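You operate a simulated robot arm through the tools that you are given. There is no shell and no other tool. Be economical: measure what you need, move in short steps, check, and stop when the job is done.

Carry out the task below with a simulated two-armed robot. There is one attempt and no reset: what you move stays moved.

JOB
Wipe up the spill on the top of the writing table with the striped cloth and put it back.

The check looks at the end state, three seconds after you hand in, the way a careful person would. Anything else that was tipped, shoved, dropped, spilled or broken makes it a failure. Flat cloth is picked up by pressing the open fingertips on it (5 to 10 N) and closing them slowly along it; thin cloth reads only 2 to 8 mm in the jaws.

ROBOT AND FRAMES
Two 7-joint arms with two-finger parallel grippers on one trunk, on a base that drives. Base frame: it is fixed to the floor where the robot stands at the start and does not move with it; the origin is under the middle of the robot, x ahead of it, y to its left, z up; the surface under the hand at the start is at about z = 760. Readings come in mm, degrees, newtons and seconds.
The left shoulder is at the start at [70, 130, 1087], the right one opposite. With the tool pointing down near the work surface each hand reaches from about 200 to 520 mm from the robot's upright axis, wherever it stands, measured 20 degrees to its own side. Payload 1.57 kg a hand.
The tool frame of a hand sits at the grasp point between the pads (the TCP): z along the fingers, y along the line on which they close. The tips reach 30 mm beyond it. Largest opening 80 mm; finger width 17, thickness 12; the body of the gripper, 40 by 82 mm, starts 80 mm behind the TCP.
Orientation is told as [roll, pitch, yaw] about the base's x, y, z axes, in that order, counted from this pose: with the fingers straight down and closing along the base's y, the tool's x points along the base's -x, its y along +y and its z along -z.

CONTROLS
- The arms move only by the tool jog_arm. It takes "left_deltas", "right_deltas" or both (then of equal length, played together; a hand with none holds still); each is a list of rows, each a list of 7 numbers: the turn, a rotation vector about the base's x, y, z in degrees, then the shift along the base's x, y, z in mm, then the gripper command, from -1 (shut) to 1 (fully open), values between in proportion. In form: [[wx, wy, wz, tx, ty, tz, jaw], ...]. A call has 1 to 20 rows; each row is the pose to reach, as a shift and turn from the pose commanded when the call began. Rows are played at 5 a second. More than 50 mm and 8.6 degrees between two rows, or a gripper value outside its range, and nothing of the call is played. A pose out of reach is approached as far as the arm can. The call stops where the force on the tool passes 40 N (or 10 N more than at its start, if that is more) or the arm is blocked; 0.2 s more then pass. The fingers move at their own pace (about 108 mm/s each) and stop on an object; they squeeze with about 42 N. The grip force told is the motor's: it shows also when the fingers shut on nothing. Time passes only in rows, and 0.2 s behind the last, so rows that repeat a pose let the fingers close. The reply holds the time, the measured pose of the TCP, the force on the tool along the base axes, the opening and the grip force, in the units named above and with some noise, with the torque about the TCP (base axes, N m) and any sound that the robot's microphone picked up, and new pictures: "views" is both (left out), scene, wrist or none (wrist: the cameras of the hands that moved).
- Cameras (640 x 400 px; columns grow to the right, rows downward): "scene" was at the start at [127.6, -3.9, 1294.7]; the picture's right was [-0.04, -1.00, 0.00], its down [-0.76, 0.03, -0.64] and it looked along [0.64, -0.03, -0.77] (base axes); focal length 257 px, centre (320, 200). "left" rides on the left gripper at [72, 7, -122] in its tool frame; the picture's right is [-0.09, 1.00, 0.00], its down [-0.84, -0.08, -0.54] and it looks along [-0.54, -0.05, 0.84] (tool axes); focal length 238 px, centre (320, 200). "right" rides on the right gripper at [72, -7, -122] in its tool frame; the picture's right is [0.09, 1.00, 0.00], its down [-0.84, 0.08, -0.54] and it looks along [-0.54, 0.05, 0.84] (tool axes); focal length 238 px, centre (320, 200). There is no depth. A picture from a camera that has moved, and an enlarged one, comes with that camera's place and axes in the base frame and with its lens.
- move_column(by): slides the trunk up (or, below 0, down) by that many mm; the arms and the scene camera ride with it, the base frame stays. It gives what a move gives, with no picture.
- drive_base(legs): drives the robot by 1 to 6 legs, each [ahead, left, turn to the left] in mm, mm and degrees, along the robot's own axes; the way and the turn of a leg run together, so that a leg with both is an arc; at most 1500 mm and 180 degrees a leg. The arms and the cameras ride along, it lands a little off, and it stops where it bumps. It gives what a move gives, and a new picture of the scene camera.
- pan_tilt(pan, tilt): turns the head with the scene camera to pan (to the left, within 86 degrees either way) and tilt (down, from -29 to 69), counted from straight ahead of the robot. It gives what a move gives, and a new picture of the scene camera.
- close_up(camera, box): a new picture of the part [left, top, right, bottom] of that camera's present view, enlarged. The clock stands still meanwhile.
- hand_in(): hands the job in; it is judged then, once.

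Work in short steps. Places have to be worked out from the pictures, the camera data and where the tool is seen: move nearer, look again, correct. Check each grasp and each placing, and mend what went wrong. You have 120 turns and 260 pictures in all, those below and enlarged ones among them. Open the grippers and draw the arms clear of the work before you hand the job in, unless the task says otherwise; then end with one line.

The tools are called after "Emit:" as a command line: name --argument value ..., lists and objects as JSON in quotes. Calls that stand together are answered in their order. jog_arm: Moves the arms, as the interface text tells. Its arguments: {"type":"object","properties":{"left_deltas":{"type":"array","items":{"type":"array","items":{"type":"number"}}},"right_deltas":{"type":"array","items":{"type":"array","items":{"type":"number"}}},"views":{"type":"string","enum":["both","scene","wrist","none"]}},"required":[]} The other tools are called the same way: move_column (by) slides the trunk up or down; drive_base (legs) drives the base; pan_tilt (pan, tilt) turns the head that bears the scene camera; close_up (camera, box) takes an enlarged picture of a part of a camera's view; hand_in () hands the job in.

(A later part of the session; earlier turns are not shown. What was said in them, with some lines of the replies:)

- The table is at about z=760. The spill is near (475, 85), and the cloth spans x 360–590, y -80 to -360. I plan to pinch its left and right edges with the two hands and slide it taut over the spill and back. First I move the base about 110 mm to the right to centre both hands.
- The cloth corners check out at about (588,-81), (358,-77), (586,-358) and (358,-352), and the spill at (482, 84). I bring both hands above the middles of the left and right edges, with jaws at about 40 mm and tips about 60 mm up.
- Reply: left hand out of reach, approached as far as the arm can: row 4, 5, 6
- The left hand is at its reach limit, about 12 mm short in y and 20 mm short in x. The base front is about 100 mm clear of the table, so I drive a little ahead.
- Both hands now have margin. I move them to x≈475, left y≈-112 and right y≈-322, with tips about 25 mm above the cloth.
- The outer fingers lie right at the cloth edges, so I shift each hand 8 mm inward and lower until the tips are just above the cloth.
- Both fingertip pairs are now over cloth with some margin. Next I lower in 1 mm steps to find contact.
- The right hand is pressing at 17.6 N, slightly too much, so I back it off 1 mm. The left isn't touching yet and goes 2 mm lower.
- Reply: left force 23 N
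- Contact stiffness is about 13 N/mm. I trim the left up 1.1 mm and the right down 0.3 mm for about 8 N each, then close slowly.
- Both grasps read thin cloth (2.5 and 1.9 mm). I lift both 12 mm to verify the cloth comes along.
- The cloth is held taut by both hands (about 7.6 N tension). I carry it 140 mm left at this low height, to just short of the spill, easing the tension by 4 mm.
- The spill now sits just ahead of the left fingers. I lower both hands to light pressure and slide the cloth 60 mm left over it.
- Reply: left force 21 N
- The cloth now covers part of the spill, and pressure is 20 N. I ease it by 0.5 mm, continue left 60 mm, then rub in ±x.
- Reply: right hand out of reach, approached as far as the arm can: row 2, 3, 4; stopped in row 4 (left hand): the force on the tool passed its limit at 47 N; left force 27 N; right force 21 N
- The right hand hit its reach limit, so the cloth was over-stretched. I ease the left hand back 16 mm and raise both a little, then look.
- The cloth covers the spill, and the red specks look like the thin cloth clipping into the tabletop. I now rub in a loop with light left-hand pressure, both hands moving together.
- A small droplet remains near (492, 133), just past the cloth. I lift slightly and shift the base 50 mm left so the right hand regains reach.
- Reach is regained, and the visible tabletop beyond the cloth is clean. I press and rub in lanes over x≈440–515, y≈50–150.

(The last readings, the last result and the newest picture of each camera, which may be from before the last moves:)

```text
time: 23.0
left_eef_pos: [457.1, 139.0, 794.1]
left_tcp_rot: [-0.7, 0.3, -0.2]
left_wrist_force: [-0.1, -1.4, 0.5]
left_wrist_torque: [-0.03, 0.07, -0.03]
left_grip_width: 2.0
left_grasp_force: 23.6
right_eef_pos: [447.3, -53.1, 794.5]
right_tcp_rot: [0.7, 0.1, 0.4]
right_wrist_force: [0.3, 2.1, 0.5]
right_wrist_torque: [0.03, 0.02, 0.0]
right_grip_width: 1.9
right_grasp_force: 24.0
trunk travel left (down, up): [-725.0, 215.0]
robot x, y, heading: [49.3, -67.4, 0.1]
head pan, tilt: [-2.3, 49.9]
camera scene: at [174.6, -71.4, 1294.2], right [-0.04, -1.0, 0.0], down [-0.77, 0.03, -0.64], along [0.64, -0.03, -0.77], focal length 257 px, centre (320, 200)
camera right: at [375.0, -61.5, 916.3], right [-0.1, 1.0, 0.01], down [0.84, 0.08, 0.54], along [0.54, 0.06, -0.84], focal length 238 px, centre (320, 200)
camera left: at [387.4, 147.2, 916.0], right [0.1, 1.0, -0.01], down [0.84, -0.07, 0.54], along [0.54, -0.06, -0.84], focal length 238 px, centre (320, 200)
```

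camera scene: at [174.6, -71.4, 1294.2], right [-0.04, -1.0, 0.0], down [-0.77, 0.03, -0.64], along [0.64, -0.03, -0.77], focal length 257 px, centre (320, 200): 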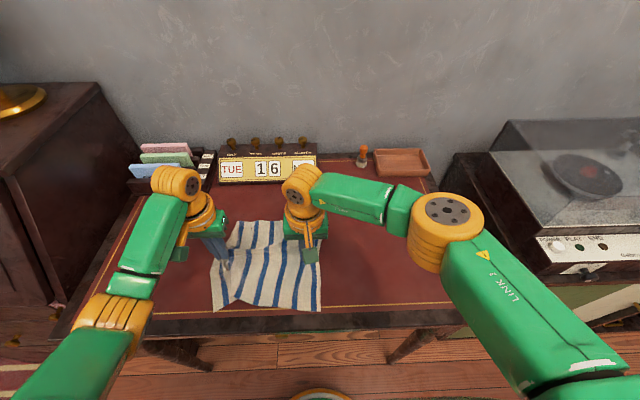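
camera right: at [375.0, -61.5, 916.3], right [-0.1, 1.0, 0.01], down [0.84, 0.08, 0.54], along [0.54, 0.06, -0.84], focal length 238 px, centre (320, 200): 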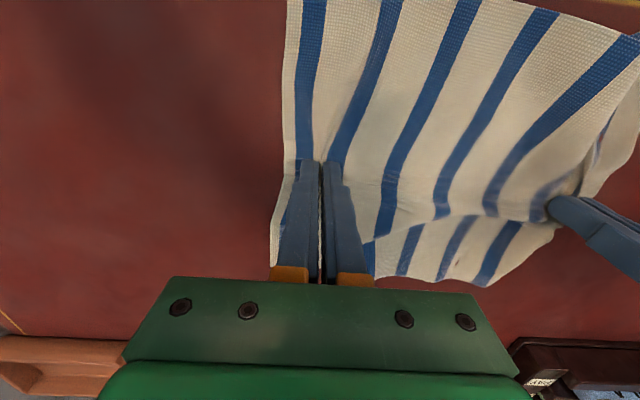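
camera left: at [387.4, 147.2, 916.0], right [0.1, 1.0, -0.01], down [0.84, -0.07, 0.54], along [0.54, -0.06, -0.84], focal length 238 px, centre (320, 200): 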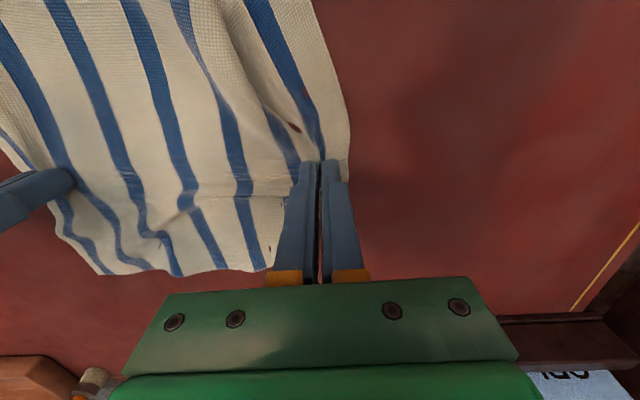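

No liquid is visible around the cloth. I lift both hands 12 mm, restore the slight tension and x alignment, and drive the base 120 mm right to uncover the spill area.

Emit:
jog_arm --left_deltas '[[0, 0, 0, 0, 0, 6, -1], [0, 0, 0, 0, 2, 12, -1], [0, 0, 0, 0, 2, 12, -1]]' --right_deltas '[[0, 0, 0, 0, 0, 6, -1], [0, 0, 0, 5, -2, 12, -1], [0, 0, 0, 8, -2, 12, -1]]' --views "none"

Emit:
drive_base --legs '[[0, -120, 0]]'

Emit:
close_up --camera "left" --box '[160, 0, 640, 300]'

Emit:
close_up --camera "scene" --box '[140, 180, 380, 330]'

```text
time: 23.8
left_eef_pos: [456.5, 138.9, 807.8]
left_tcp_rot: [-0.7, 0.1, -0.2]
left_wrist_force: [-0.1, -2.1, 0.3]
left_wrist_torque: [-0.11, 0.02, -0.04]
left_grip_width: 2.5
left_grasp_force: 23.7
right_eef_pos: [454.8, -56.1, 808.3]
right_tcp_rot: [0.6, 0.0, 0.5]
right_wrist_force: [0.3, 3.2, -0.5]
right_wrist_torque: [0.1, 0.01, 0.01]
right_grip_width: 1.7
right_grasp_force: 23.3
trunk travel left (down, up): [-725.0, 215.0]
robot x, y, heading: [43.5, -66.7, -0.1]
head pan, tilt: [-2.3, 49.9]
```

```text
time: 25.0
left_eef_pos: [456.7, 25.1, 807.8]
left_tcp_rot: [-0.7, 0.1, -0.1]
left_wrist_force: [0.5, -4.0, -0.9]
left_wrist_torque: [-0.11, 0.0, -0.08]
left_grip_width: 2.1
left_grasp_force: 23.6
right_eef_pos: [454.5, -170.7, 808.6]
right_tcp_rot: [0.5, 0.1, 0.6]
right_wrist_force: [0.9, 2.6, -0.4]
right_wrist_torque: [0.11, -0.02, 0.02]
right_grip_width: 1.9
right_grasp_force: 23.8
trunk travel left (down, up): [-725.0, 215.0]
robot x, y, heading: [49.0, -185.3, 0.2]
head pan, tilt: [-2.3, 49.9]
camera scene: at [172.8, -186.2, 1294.7], right [-0.04, -1.0, 0.0], down [-0.76, 0.03, -0.64], along [0.64, -0.02, -0.77], focal length 257 px, centre (320, 200)
```

scene: 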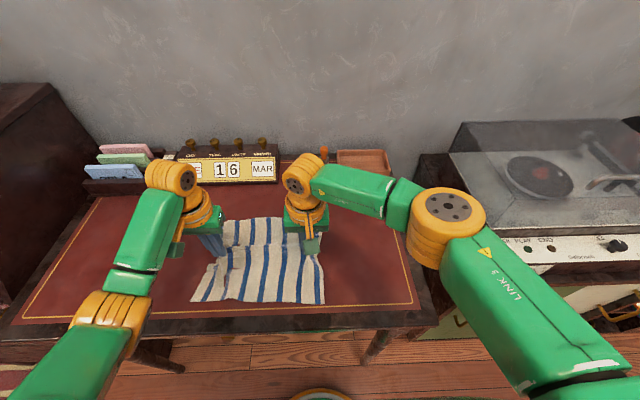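

```text
1.33 times, centred on (400, 150) of left
camera zoom: at [385.9, 34.5, 929.0], right [0.09, 1.0, -0.01], down [0.84, -0.07, 0.54], along [0.54, -0.06, -0.84], focal length 318 px, centre (213, 267)
```

zoom: 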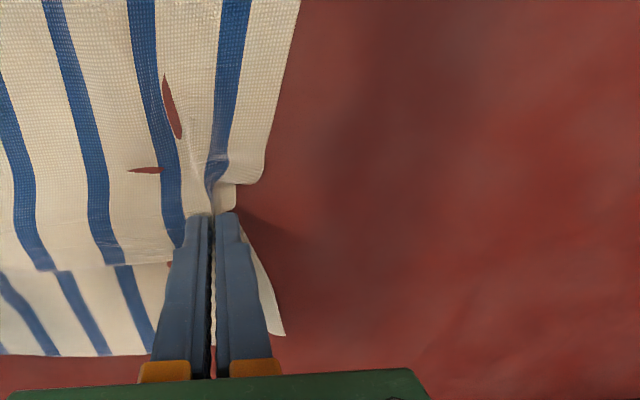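

```text
2.67 times, centred on (260, 255) of scene
camera zoom: at [172.8, -186.2, 1294.7], right [-0.04, -1.0, 0.0], down [-0.76, 0.03, -0.64], along [0.64, -0.02, -0.77], focal length 686 px, centre (480, 53)
```

zoom: 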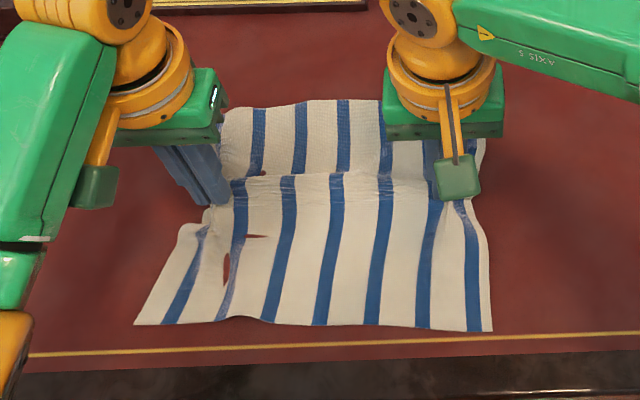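

The spill area is clean. From here the arms can reach the original place, so I move both hands 146 mm right and 20 mm ahead, still slightly raised.

Emit:
jog_arm --left_deltas '[[0, 0, 0, 3, -20, 0, -1], [0, 0, 0, 6, -45, 0, -1], [0, 0, 0, 10, -70, 0, -1], [0, 0, 0, 14, -95, 0, -1], [0, 0, 0, 18, -120, 0, -1], [0, 0, 0, 20, -144, 0, -1], [0, 0, 0, 20, -144, 0, -1]]' --right_deltas '[[0, 0, 0, 3, -20, 0, -1], [0, 0, 0, 6, -45, 0, -1], [0, 0, 0, 10, -70, 0, -1], [0, 0, 0, 14, -95, 0, -1], [0, 0, 0, 18, -120, 0, -1], [0, 0, 0, 21, -144, 0, -1], [0, 0, 0, 21, -144, 0, -1]]'

```text
time: 26.6
left_eef_pos: [476.0, -119.3, 807.8]
left_tcp_rot: [-0.7, 0.1, 0.0]
left_wrist_force: [0.2, -2.8, 0.2]
left_wrist_torque: [-0.11, 0.01, -0.07]
left_grip_width: 2.0
left_grasp_force: 23.6
right_eef_pos: [476.5, -314.1, 806.8]
right_tcp_rot: [0.6, 0.0, 0.5]
right_wrist_force: [0.1, 3.0, -0.7]
right_wrist_torque: [0.07, 0.01, 0.02]
right_grip_width: 2.1
right_grasp_force: 23.4
trunk travel left (down, up): [-725.0, 215.0]
robot x, y, heading: [50.2, -182.4, 0.0]
head pan, tilt: [-2.3, 49.9]
camera scene: at [172.8, -186.9, 1294.7], right [-0.04, -1.0, 0.0], down [-0.76, 0.03, -0.64], along [0.64, -0.02, -0.77], focal length 257 px, centre (320, 200)
camera right: at [403.8, -322.4, 928.9], right [-0.1, 0.99, 0.01], down [0.84, 0.08, 0.54], along [0.54, 0.06, -0.84], focal length 238 px, centre (320, 200)
camera left: at [404.6, -110.4, 929.9], right [0.09, 1.0, -0.01], down [0.84, -0.07, 0.54], along [0.54, -0.06, -0.84], focal length 238 px, centre (320, 200)
```

scene: 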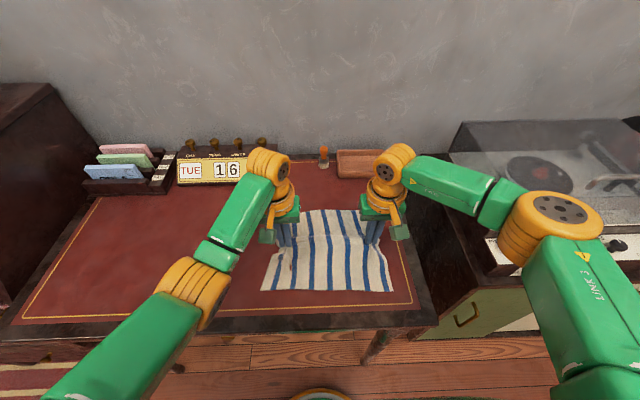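
right: 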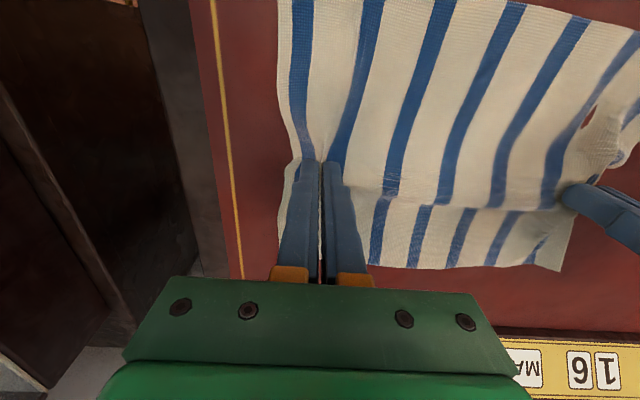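
left: 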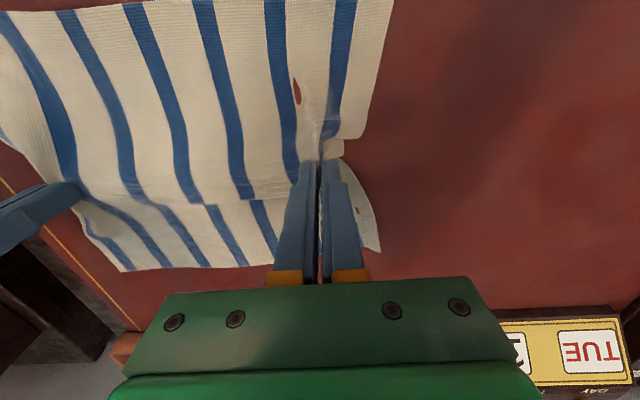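

The cloth is back over its original place. I lower to the table and open the jaws slowly to about 44 mm, so the tips spread the fold out again.

Emit:
jog_arm --left_deltas '[[0, 0, 0, 0, 0, -8, -1], [0, 0, 0, 0, 0, -14, -1], [0, 0, 0, 0, 0, -16.5, -1], [0, 0, 0, 0, 0, -16.5, -0.9], [0, 0, 0, 0, 0, -16.5, -0.75], [0, 0, 0, 0, 0, -16.5, -0.6], [0, 0, 0, 0, 0, -16.5, -0.45], [0, 0, 0, 0, 0, -16.5, -0.3], [0, 0, 0, 0, 0, -16.5, -0.1], [0, 0, 0, 0, 0, -16.5, 0.1], [0, 0, 0, 0, 0, -16.5, 0.1]]' --right_deltas '[[0, 0, 0, 0, 0, -8, -1], [0, 0, 0, 0, 0, -13, -1], [0, 0, 0, 0, 0, -15.5, -1], [0, 0, 0, 0, 0, -15.5, -0.9], [0, 0, 0, 0, 0, -15.5, -0.75], [0, 0, 0, 0, 0, -15.5, -0.6], [0, 0, 0, 0, 0, -15.5, -0.45], [0, 0, 0, 0, 0, -15.5, -0.3], [0, 0, 0, 0, 0, -15.5, -0.1], [0, 0, 0, 0, 0, -15.5, 0.1], [0, 0, 0, 0, 0, -15.5, 0.1]]'

```text
time: 29.0
left_eef_pos: [476.0, -120.9, 792.6]
left_tcp_rot: [-0.6, 0.1, -0.1]
left_wrist_force: [0.2, -3.9, 8.3]
left_wrist_torque: [0.11, 0.01, 0.01]
left_grip_width: 40.8
left_grasp_force: 0.0
right_eef_pos: [474.4, -316.3, 792.7]
right_tcp_rot: [0.7, -0.1, 0.5]
right_wrist_force: [0.0, 0.2, 0.6]
right_wrist_torque: [-0.03, 0.01, 0.0]
right_grip_width: 44.1
right_grasp_force: 0.0
trunk travel left (down, up): [-725.0, 215.0]
robot x, y, heading: [44.1, -186.1, 0.0]
head pan, tilt: [-2.3, 49.9]
camera scene: at [170.9, -189.4, 1294.9], right [-0.04, -1.0, 0.0], down [-0.76, 0.03, -0.64], along [0.64, -0.02, -0.76], focal length 257 px, centre (320, 200)
camera right: at [402.1, -323.9, 914.9], right [-0.1, 0.99, 0.01], down [0.84, 0.08, 0.54], along [0.54, 0.06, -0.84], focal length 238 px, centre (320, 200)
camera left: at [403.9, -111.6, 913.8], right [0.09, 1.0, -0.01], down [0.84, -0.07, 0.54], along [0.54, -0.06, -0.84], focal length 238 px, centre (320, 200)
```

scene: 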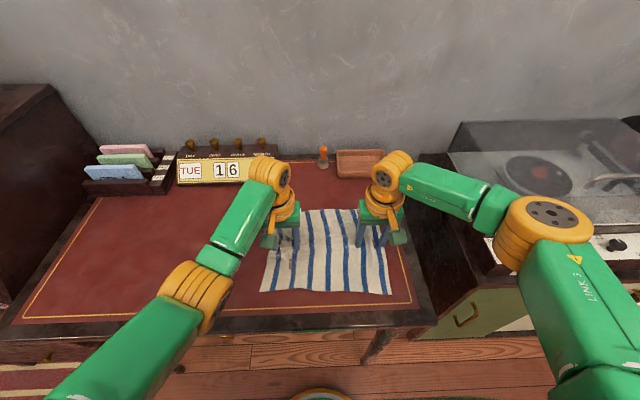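
right: 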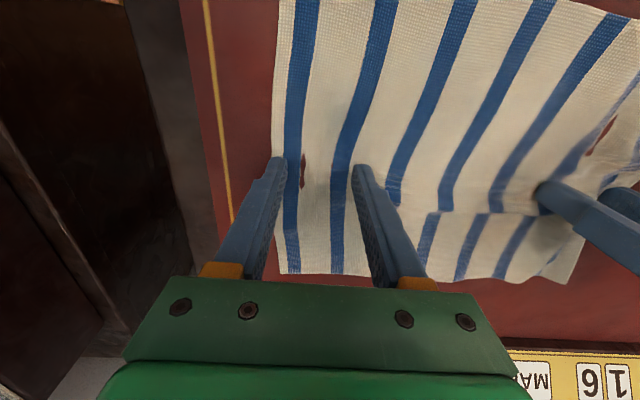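
left: 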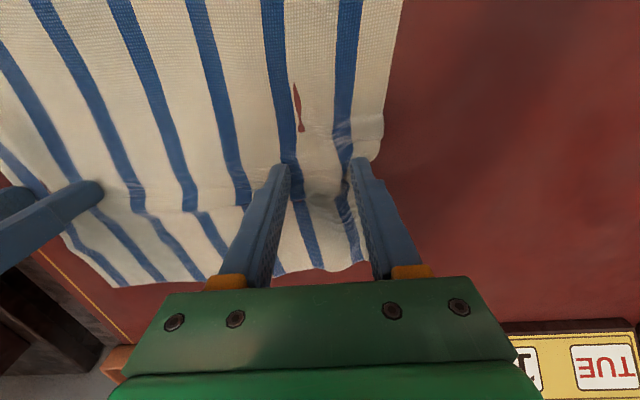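

Both released and the folds opened out well. I raise the hands straight up 60 mm and check that the cloth stays put.

Emit:
jog_arm --left_deltas '[[0, 0, 0, 0, 0, 5, 0.1], [0, 0, 0, 0, 0, 20, 0.1], [0, 0, 0, 0, 0, 60, 0.1]]' --right_deltas '[[0, 0, 0, 0, 0, 5, 0.1], [0, 0, 0, 0, 0, 20, 0.1], [0, 0, 0, 0, 0, 60, 0.1]]'

Emit:
close_up --camera "scene" --box '[200, 180, 440, 330]'

```text
time: 29.8
left_eef_pos: [475.6, -121.5, 851.8]
left_tcp_rot: [-0.7, 0.0, -0.2]
left_wrist_force: [1.1, 0.4, 0.6]
left_wrist_torque: [0.01, -0.01, -0.03]
left_grip_width: 43.7
left_grasp_force: 0.0
right_eef_pos: [474.9, -314.8, 851.3]
right_tcp_rot: [0.7, -0.1, 0.6]
right_wrist_force: [0.0, 0.1, 0.2]
right_wrist_torque: [0.03, -0.02, -0.03]
right_grip_width: 43.9
right_grasp_force: 0.1
trunk travel left (down, up): [-725.0, 215.0]
robot x, y, heading: [43.1, -181.5, -0.2]
head pan, tilt: [-2.3, 49.9]
camera scene: at [171.8, -187.0, 1294.7], right [-0.04, -1.0, 0.0], down [-0.76, 0.03, -0.64], along [0.64, -0.02, -0.76], focal length 257 px, centre (320, 200)
camera right: at [402.3, -321.8, 974.6], right [-0.1, 0.99, 0.01], down [0.84, 0.08, 0.54], along [0.54, 0.06, -0.84], focal length 238 px, centre (320, 200)
camera left: at [404.7, -111.5, 973.6], right [0.09, 1.0, -0.01], down [0.84, -0.07, 0.54], along [0.54, -0.06, -0.84], focal length 238 px, centre (320, 200)
```

scene: 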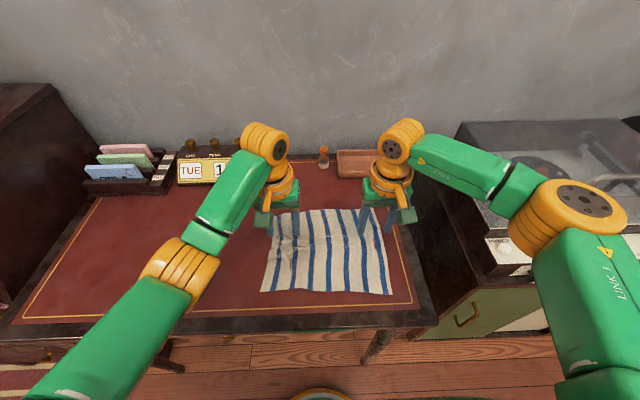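
right: 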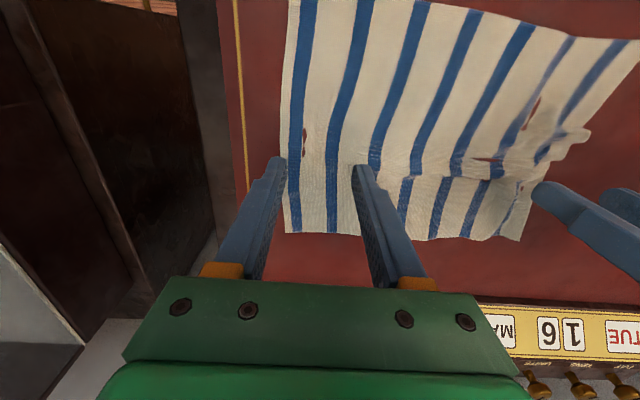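
left: 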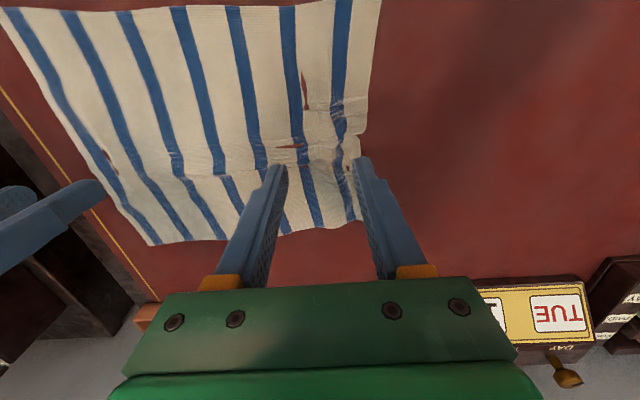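

```text
2.67 times, centred on (320, 255) of scene
camera zoom: at [171.8, -187.0, 1294.7], right [-0.04, -1.0, 0.0], down [-0.76, 0.03, -0.64], along [0.64, -0.02, -0.76], focal length 686 px, centre (320, 53)
```

zoom: 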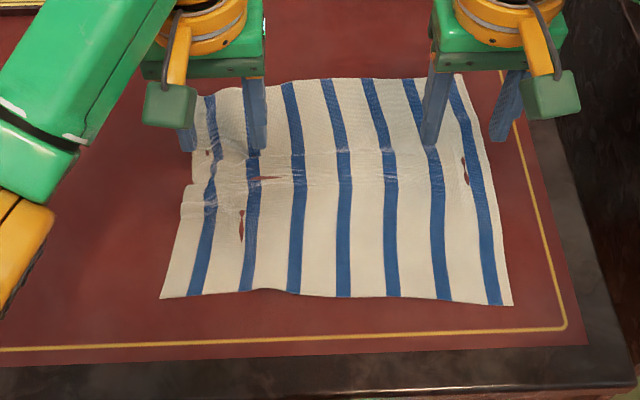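

The cloth lies flat within about 15 mm of its original outline. I open the hands and draw them up and apart, then inspect the table.

Emit:
jog_arm --left_deltas '[[0, 0, 0, -8, 25, 38, 0.5], [0, 0, 0, -16, 50, 76, 1], [0, 0, 0, -24, 75, 114, 1], [0, 0, 0, -32, 100, 150, 1], [0, 0, 0, -40, 125, 180, 1], [0, 0, 0, -40, 150, 200, 1]]' --right_deltas '[[0, 0, 0, -10, 0, 38, 0.5], [0, 0, 0, -20, 0, 76, 1], [0, 0, 0, -30, 0, 114, 1], [0, 0, 0, -40, 0, 150, 1], [0, 0, 0, -50, 0, 180, 1], [0, 0, 0, -60, 0, 200, 1]]' --views "both"

Emit:
close_up --camera "scene" --box '[0, 130, 440, 405]'

```text
time: 31.2
left_eef_pos: [437.5, 30.0, 1052.7]
left_tcp_rot: [-0.6, 0.1, -0.1]
left_wrist_force: [0.2, -0.2, -0.8]
left_wrist_torque: [-0.03, 0.0, 0.01]
left_grip_width: 79.9
left_grasp_force: 0.1
right_eef_pos: [411.5, -314.5, 1054.7]
right_tcp_rot: [0.5, -0.1, 0.5]
right_wrist_force: [-1.2, 0.0, 0.3]
right_wrist_torque: [0.01, 0.01, 0.02]
right_grip_width: 80.0
right_grasp_force: 0.1
trunk travel left (down, up): [-725.0, 215.0]
robot x, y, heading: [45.2, -182.6, 0.2]
head pan, tilt: [-2.3, 49.9]
camera scene: at [171.5, -187.0, 1294.8], right [-0.04, -1.0, 0.0], down [-0.76, 0.03, -0.64], along [0.64, -0.02, -0.76], focal length 257 px, centre (320, 200)
camera right: at [340.0, -321.7, 1175.6], right [-0.1, 0.99, 0.01], down [0.84, 0.08, 0.54], along [0.54, 0.06, -0.84], focal length 238 px, centre (320, 200)
camera left: at [365.4, 39.3, 1174.2], right [0.09, 1.0, -0.01], down [0.84, -0.07, 0.54], along [0.54, -0.06, -0.84], focal length 238 px, centre (320, 200)
```

scene: 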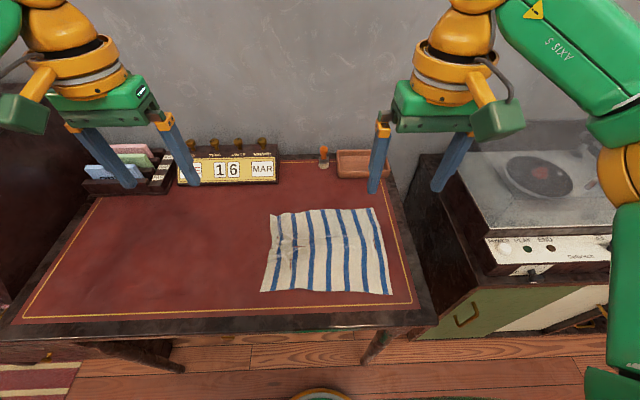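
right: 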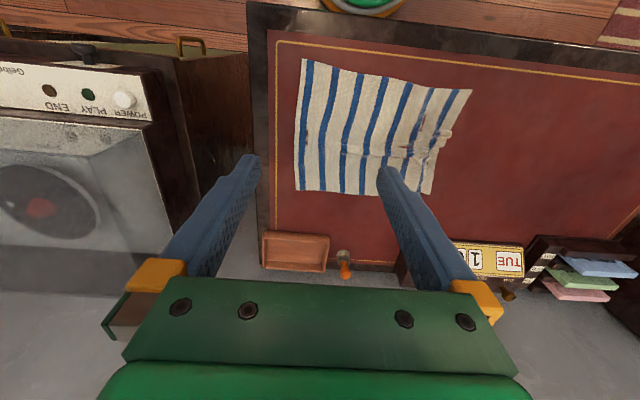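
left: 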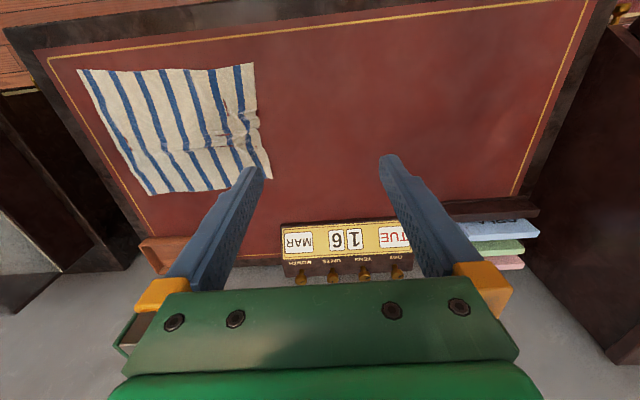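

```text
refused: 405 is not a number from 0 to 400
```

The table looks clean and everything else is undisturbed. I take one enlarged look at the former spill area and the cloth.

Emit:
close_up --camera "left" --box '[220, 20, 540, 220]'

Emit:
close_up --camera "scene" --box '[80, 180, 400, 380]'

```text
2.00 times, centred on (380, 120) of left
camera zoom: at [365.4, 39.3, 1174.2], right [0.09, 1.0, -0.01], down [0.84, -0.07, 0.54], along [0.54, -0.06, -0.84], focal length 477 px, centre (200, 360)
```

zoom: 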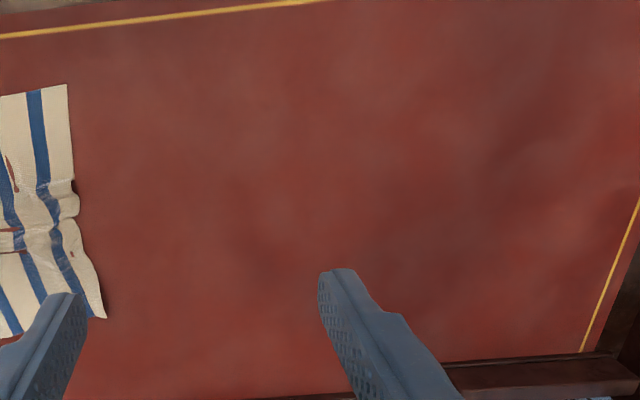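

```text
2.00 times, centred on (240, 280) of scene
camera zoom: at [171.5, -187.0, 1294.8], right [-0.04, -1.0, 0.0], down [-0.76, 0.03, -0.64], along [0.64, -0.02, -0.76], focal length 515 px, centre (480, 40)
```

zoom: 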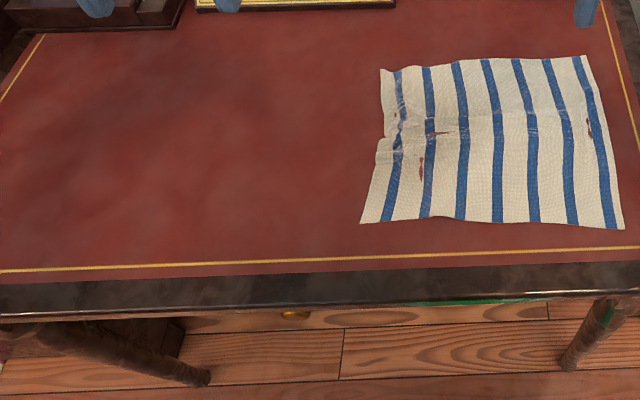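

The tabletop is clean, the cloth lies flat in its place, and both hands are open and clear, so I hand in.

Emit:
hand_in

```text
The job is handed in.
```

The spill is wiped up and the table shows no liquid. The striped cloth is back within about 15 mm of where it lay, with a few creases and small red specks I took for the tabletop showing through. Nothing else looks disturbed.
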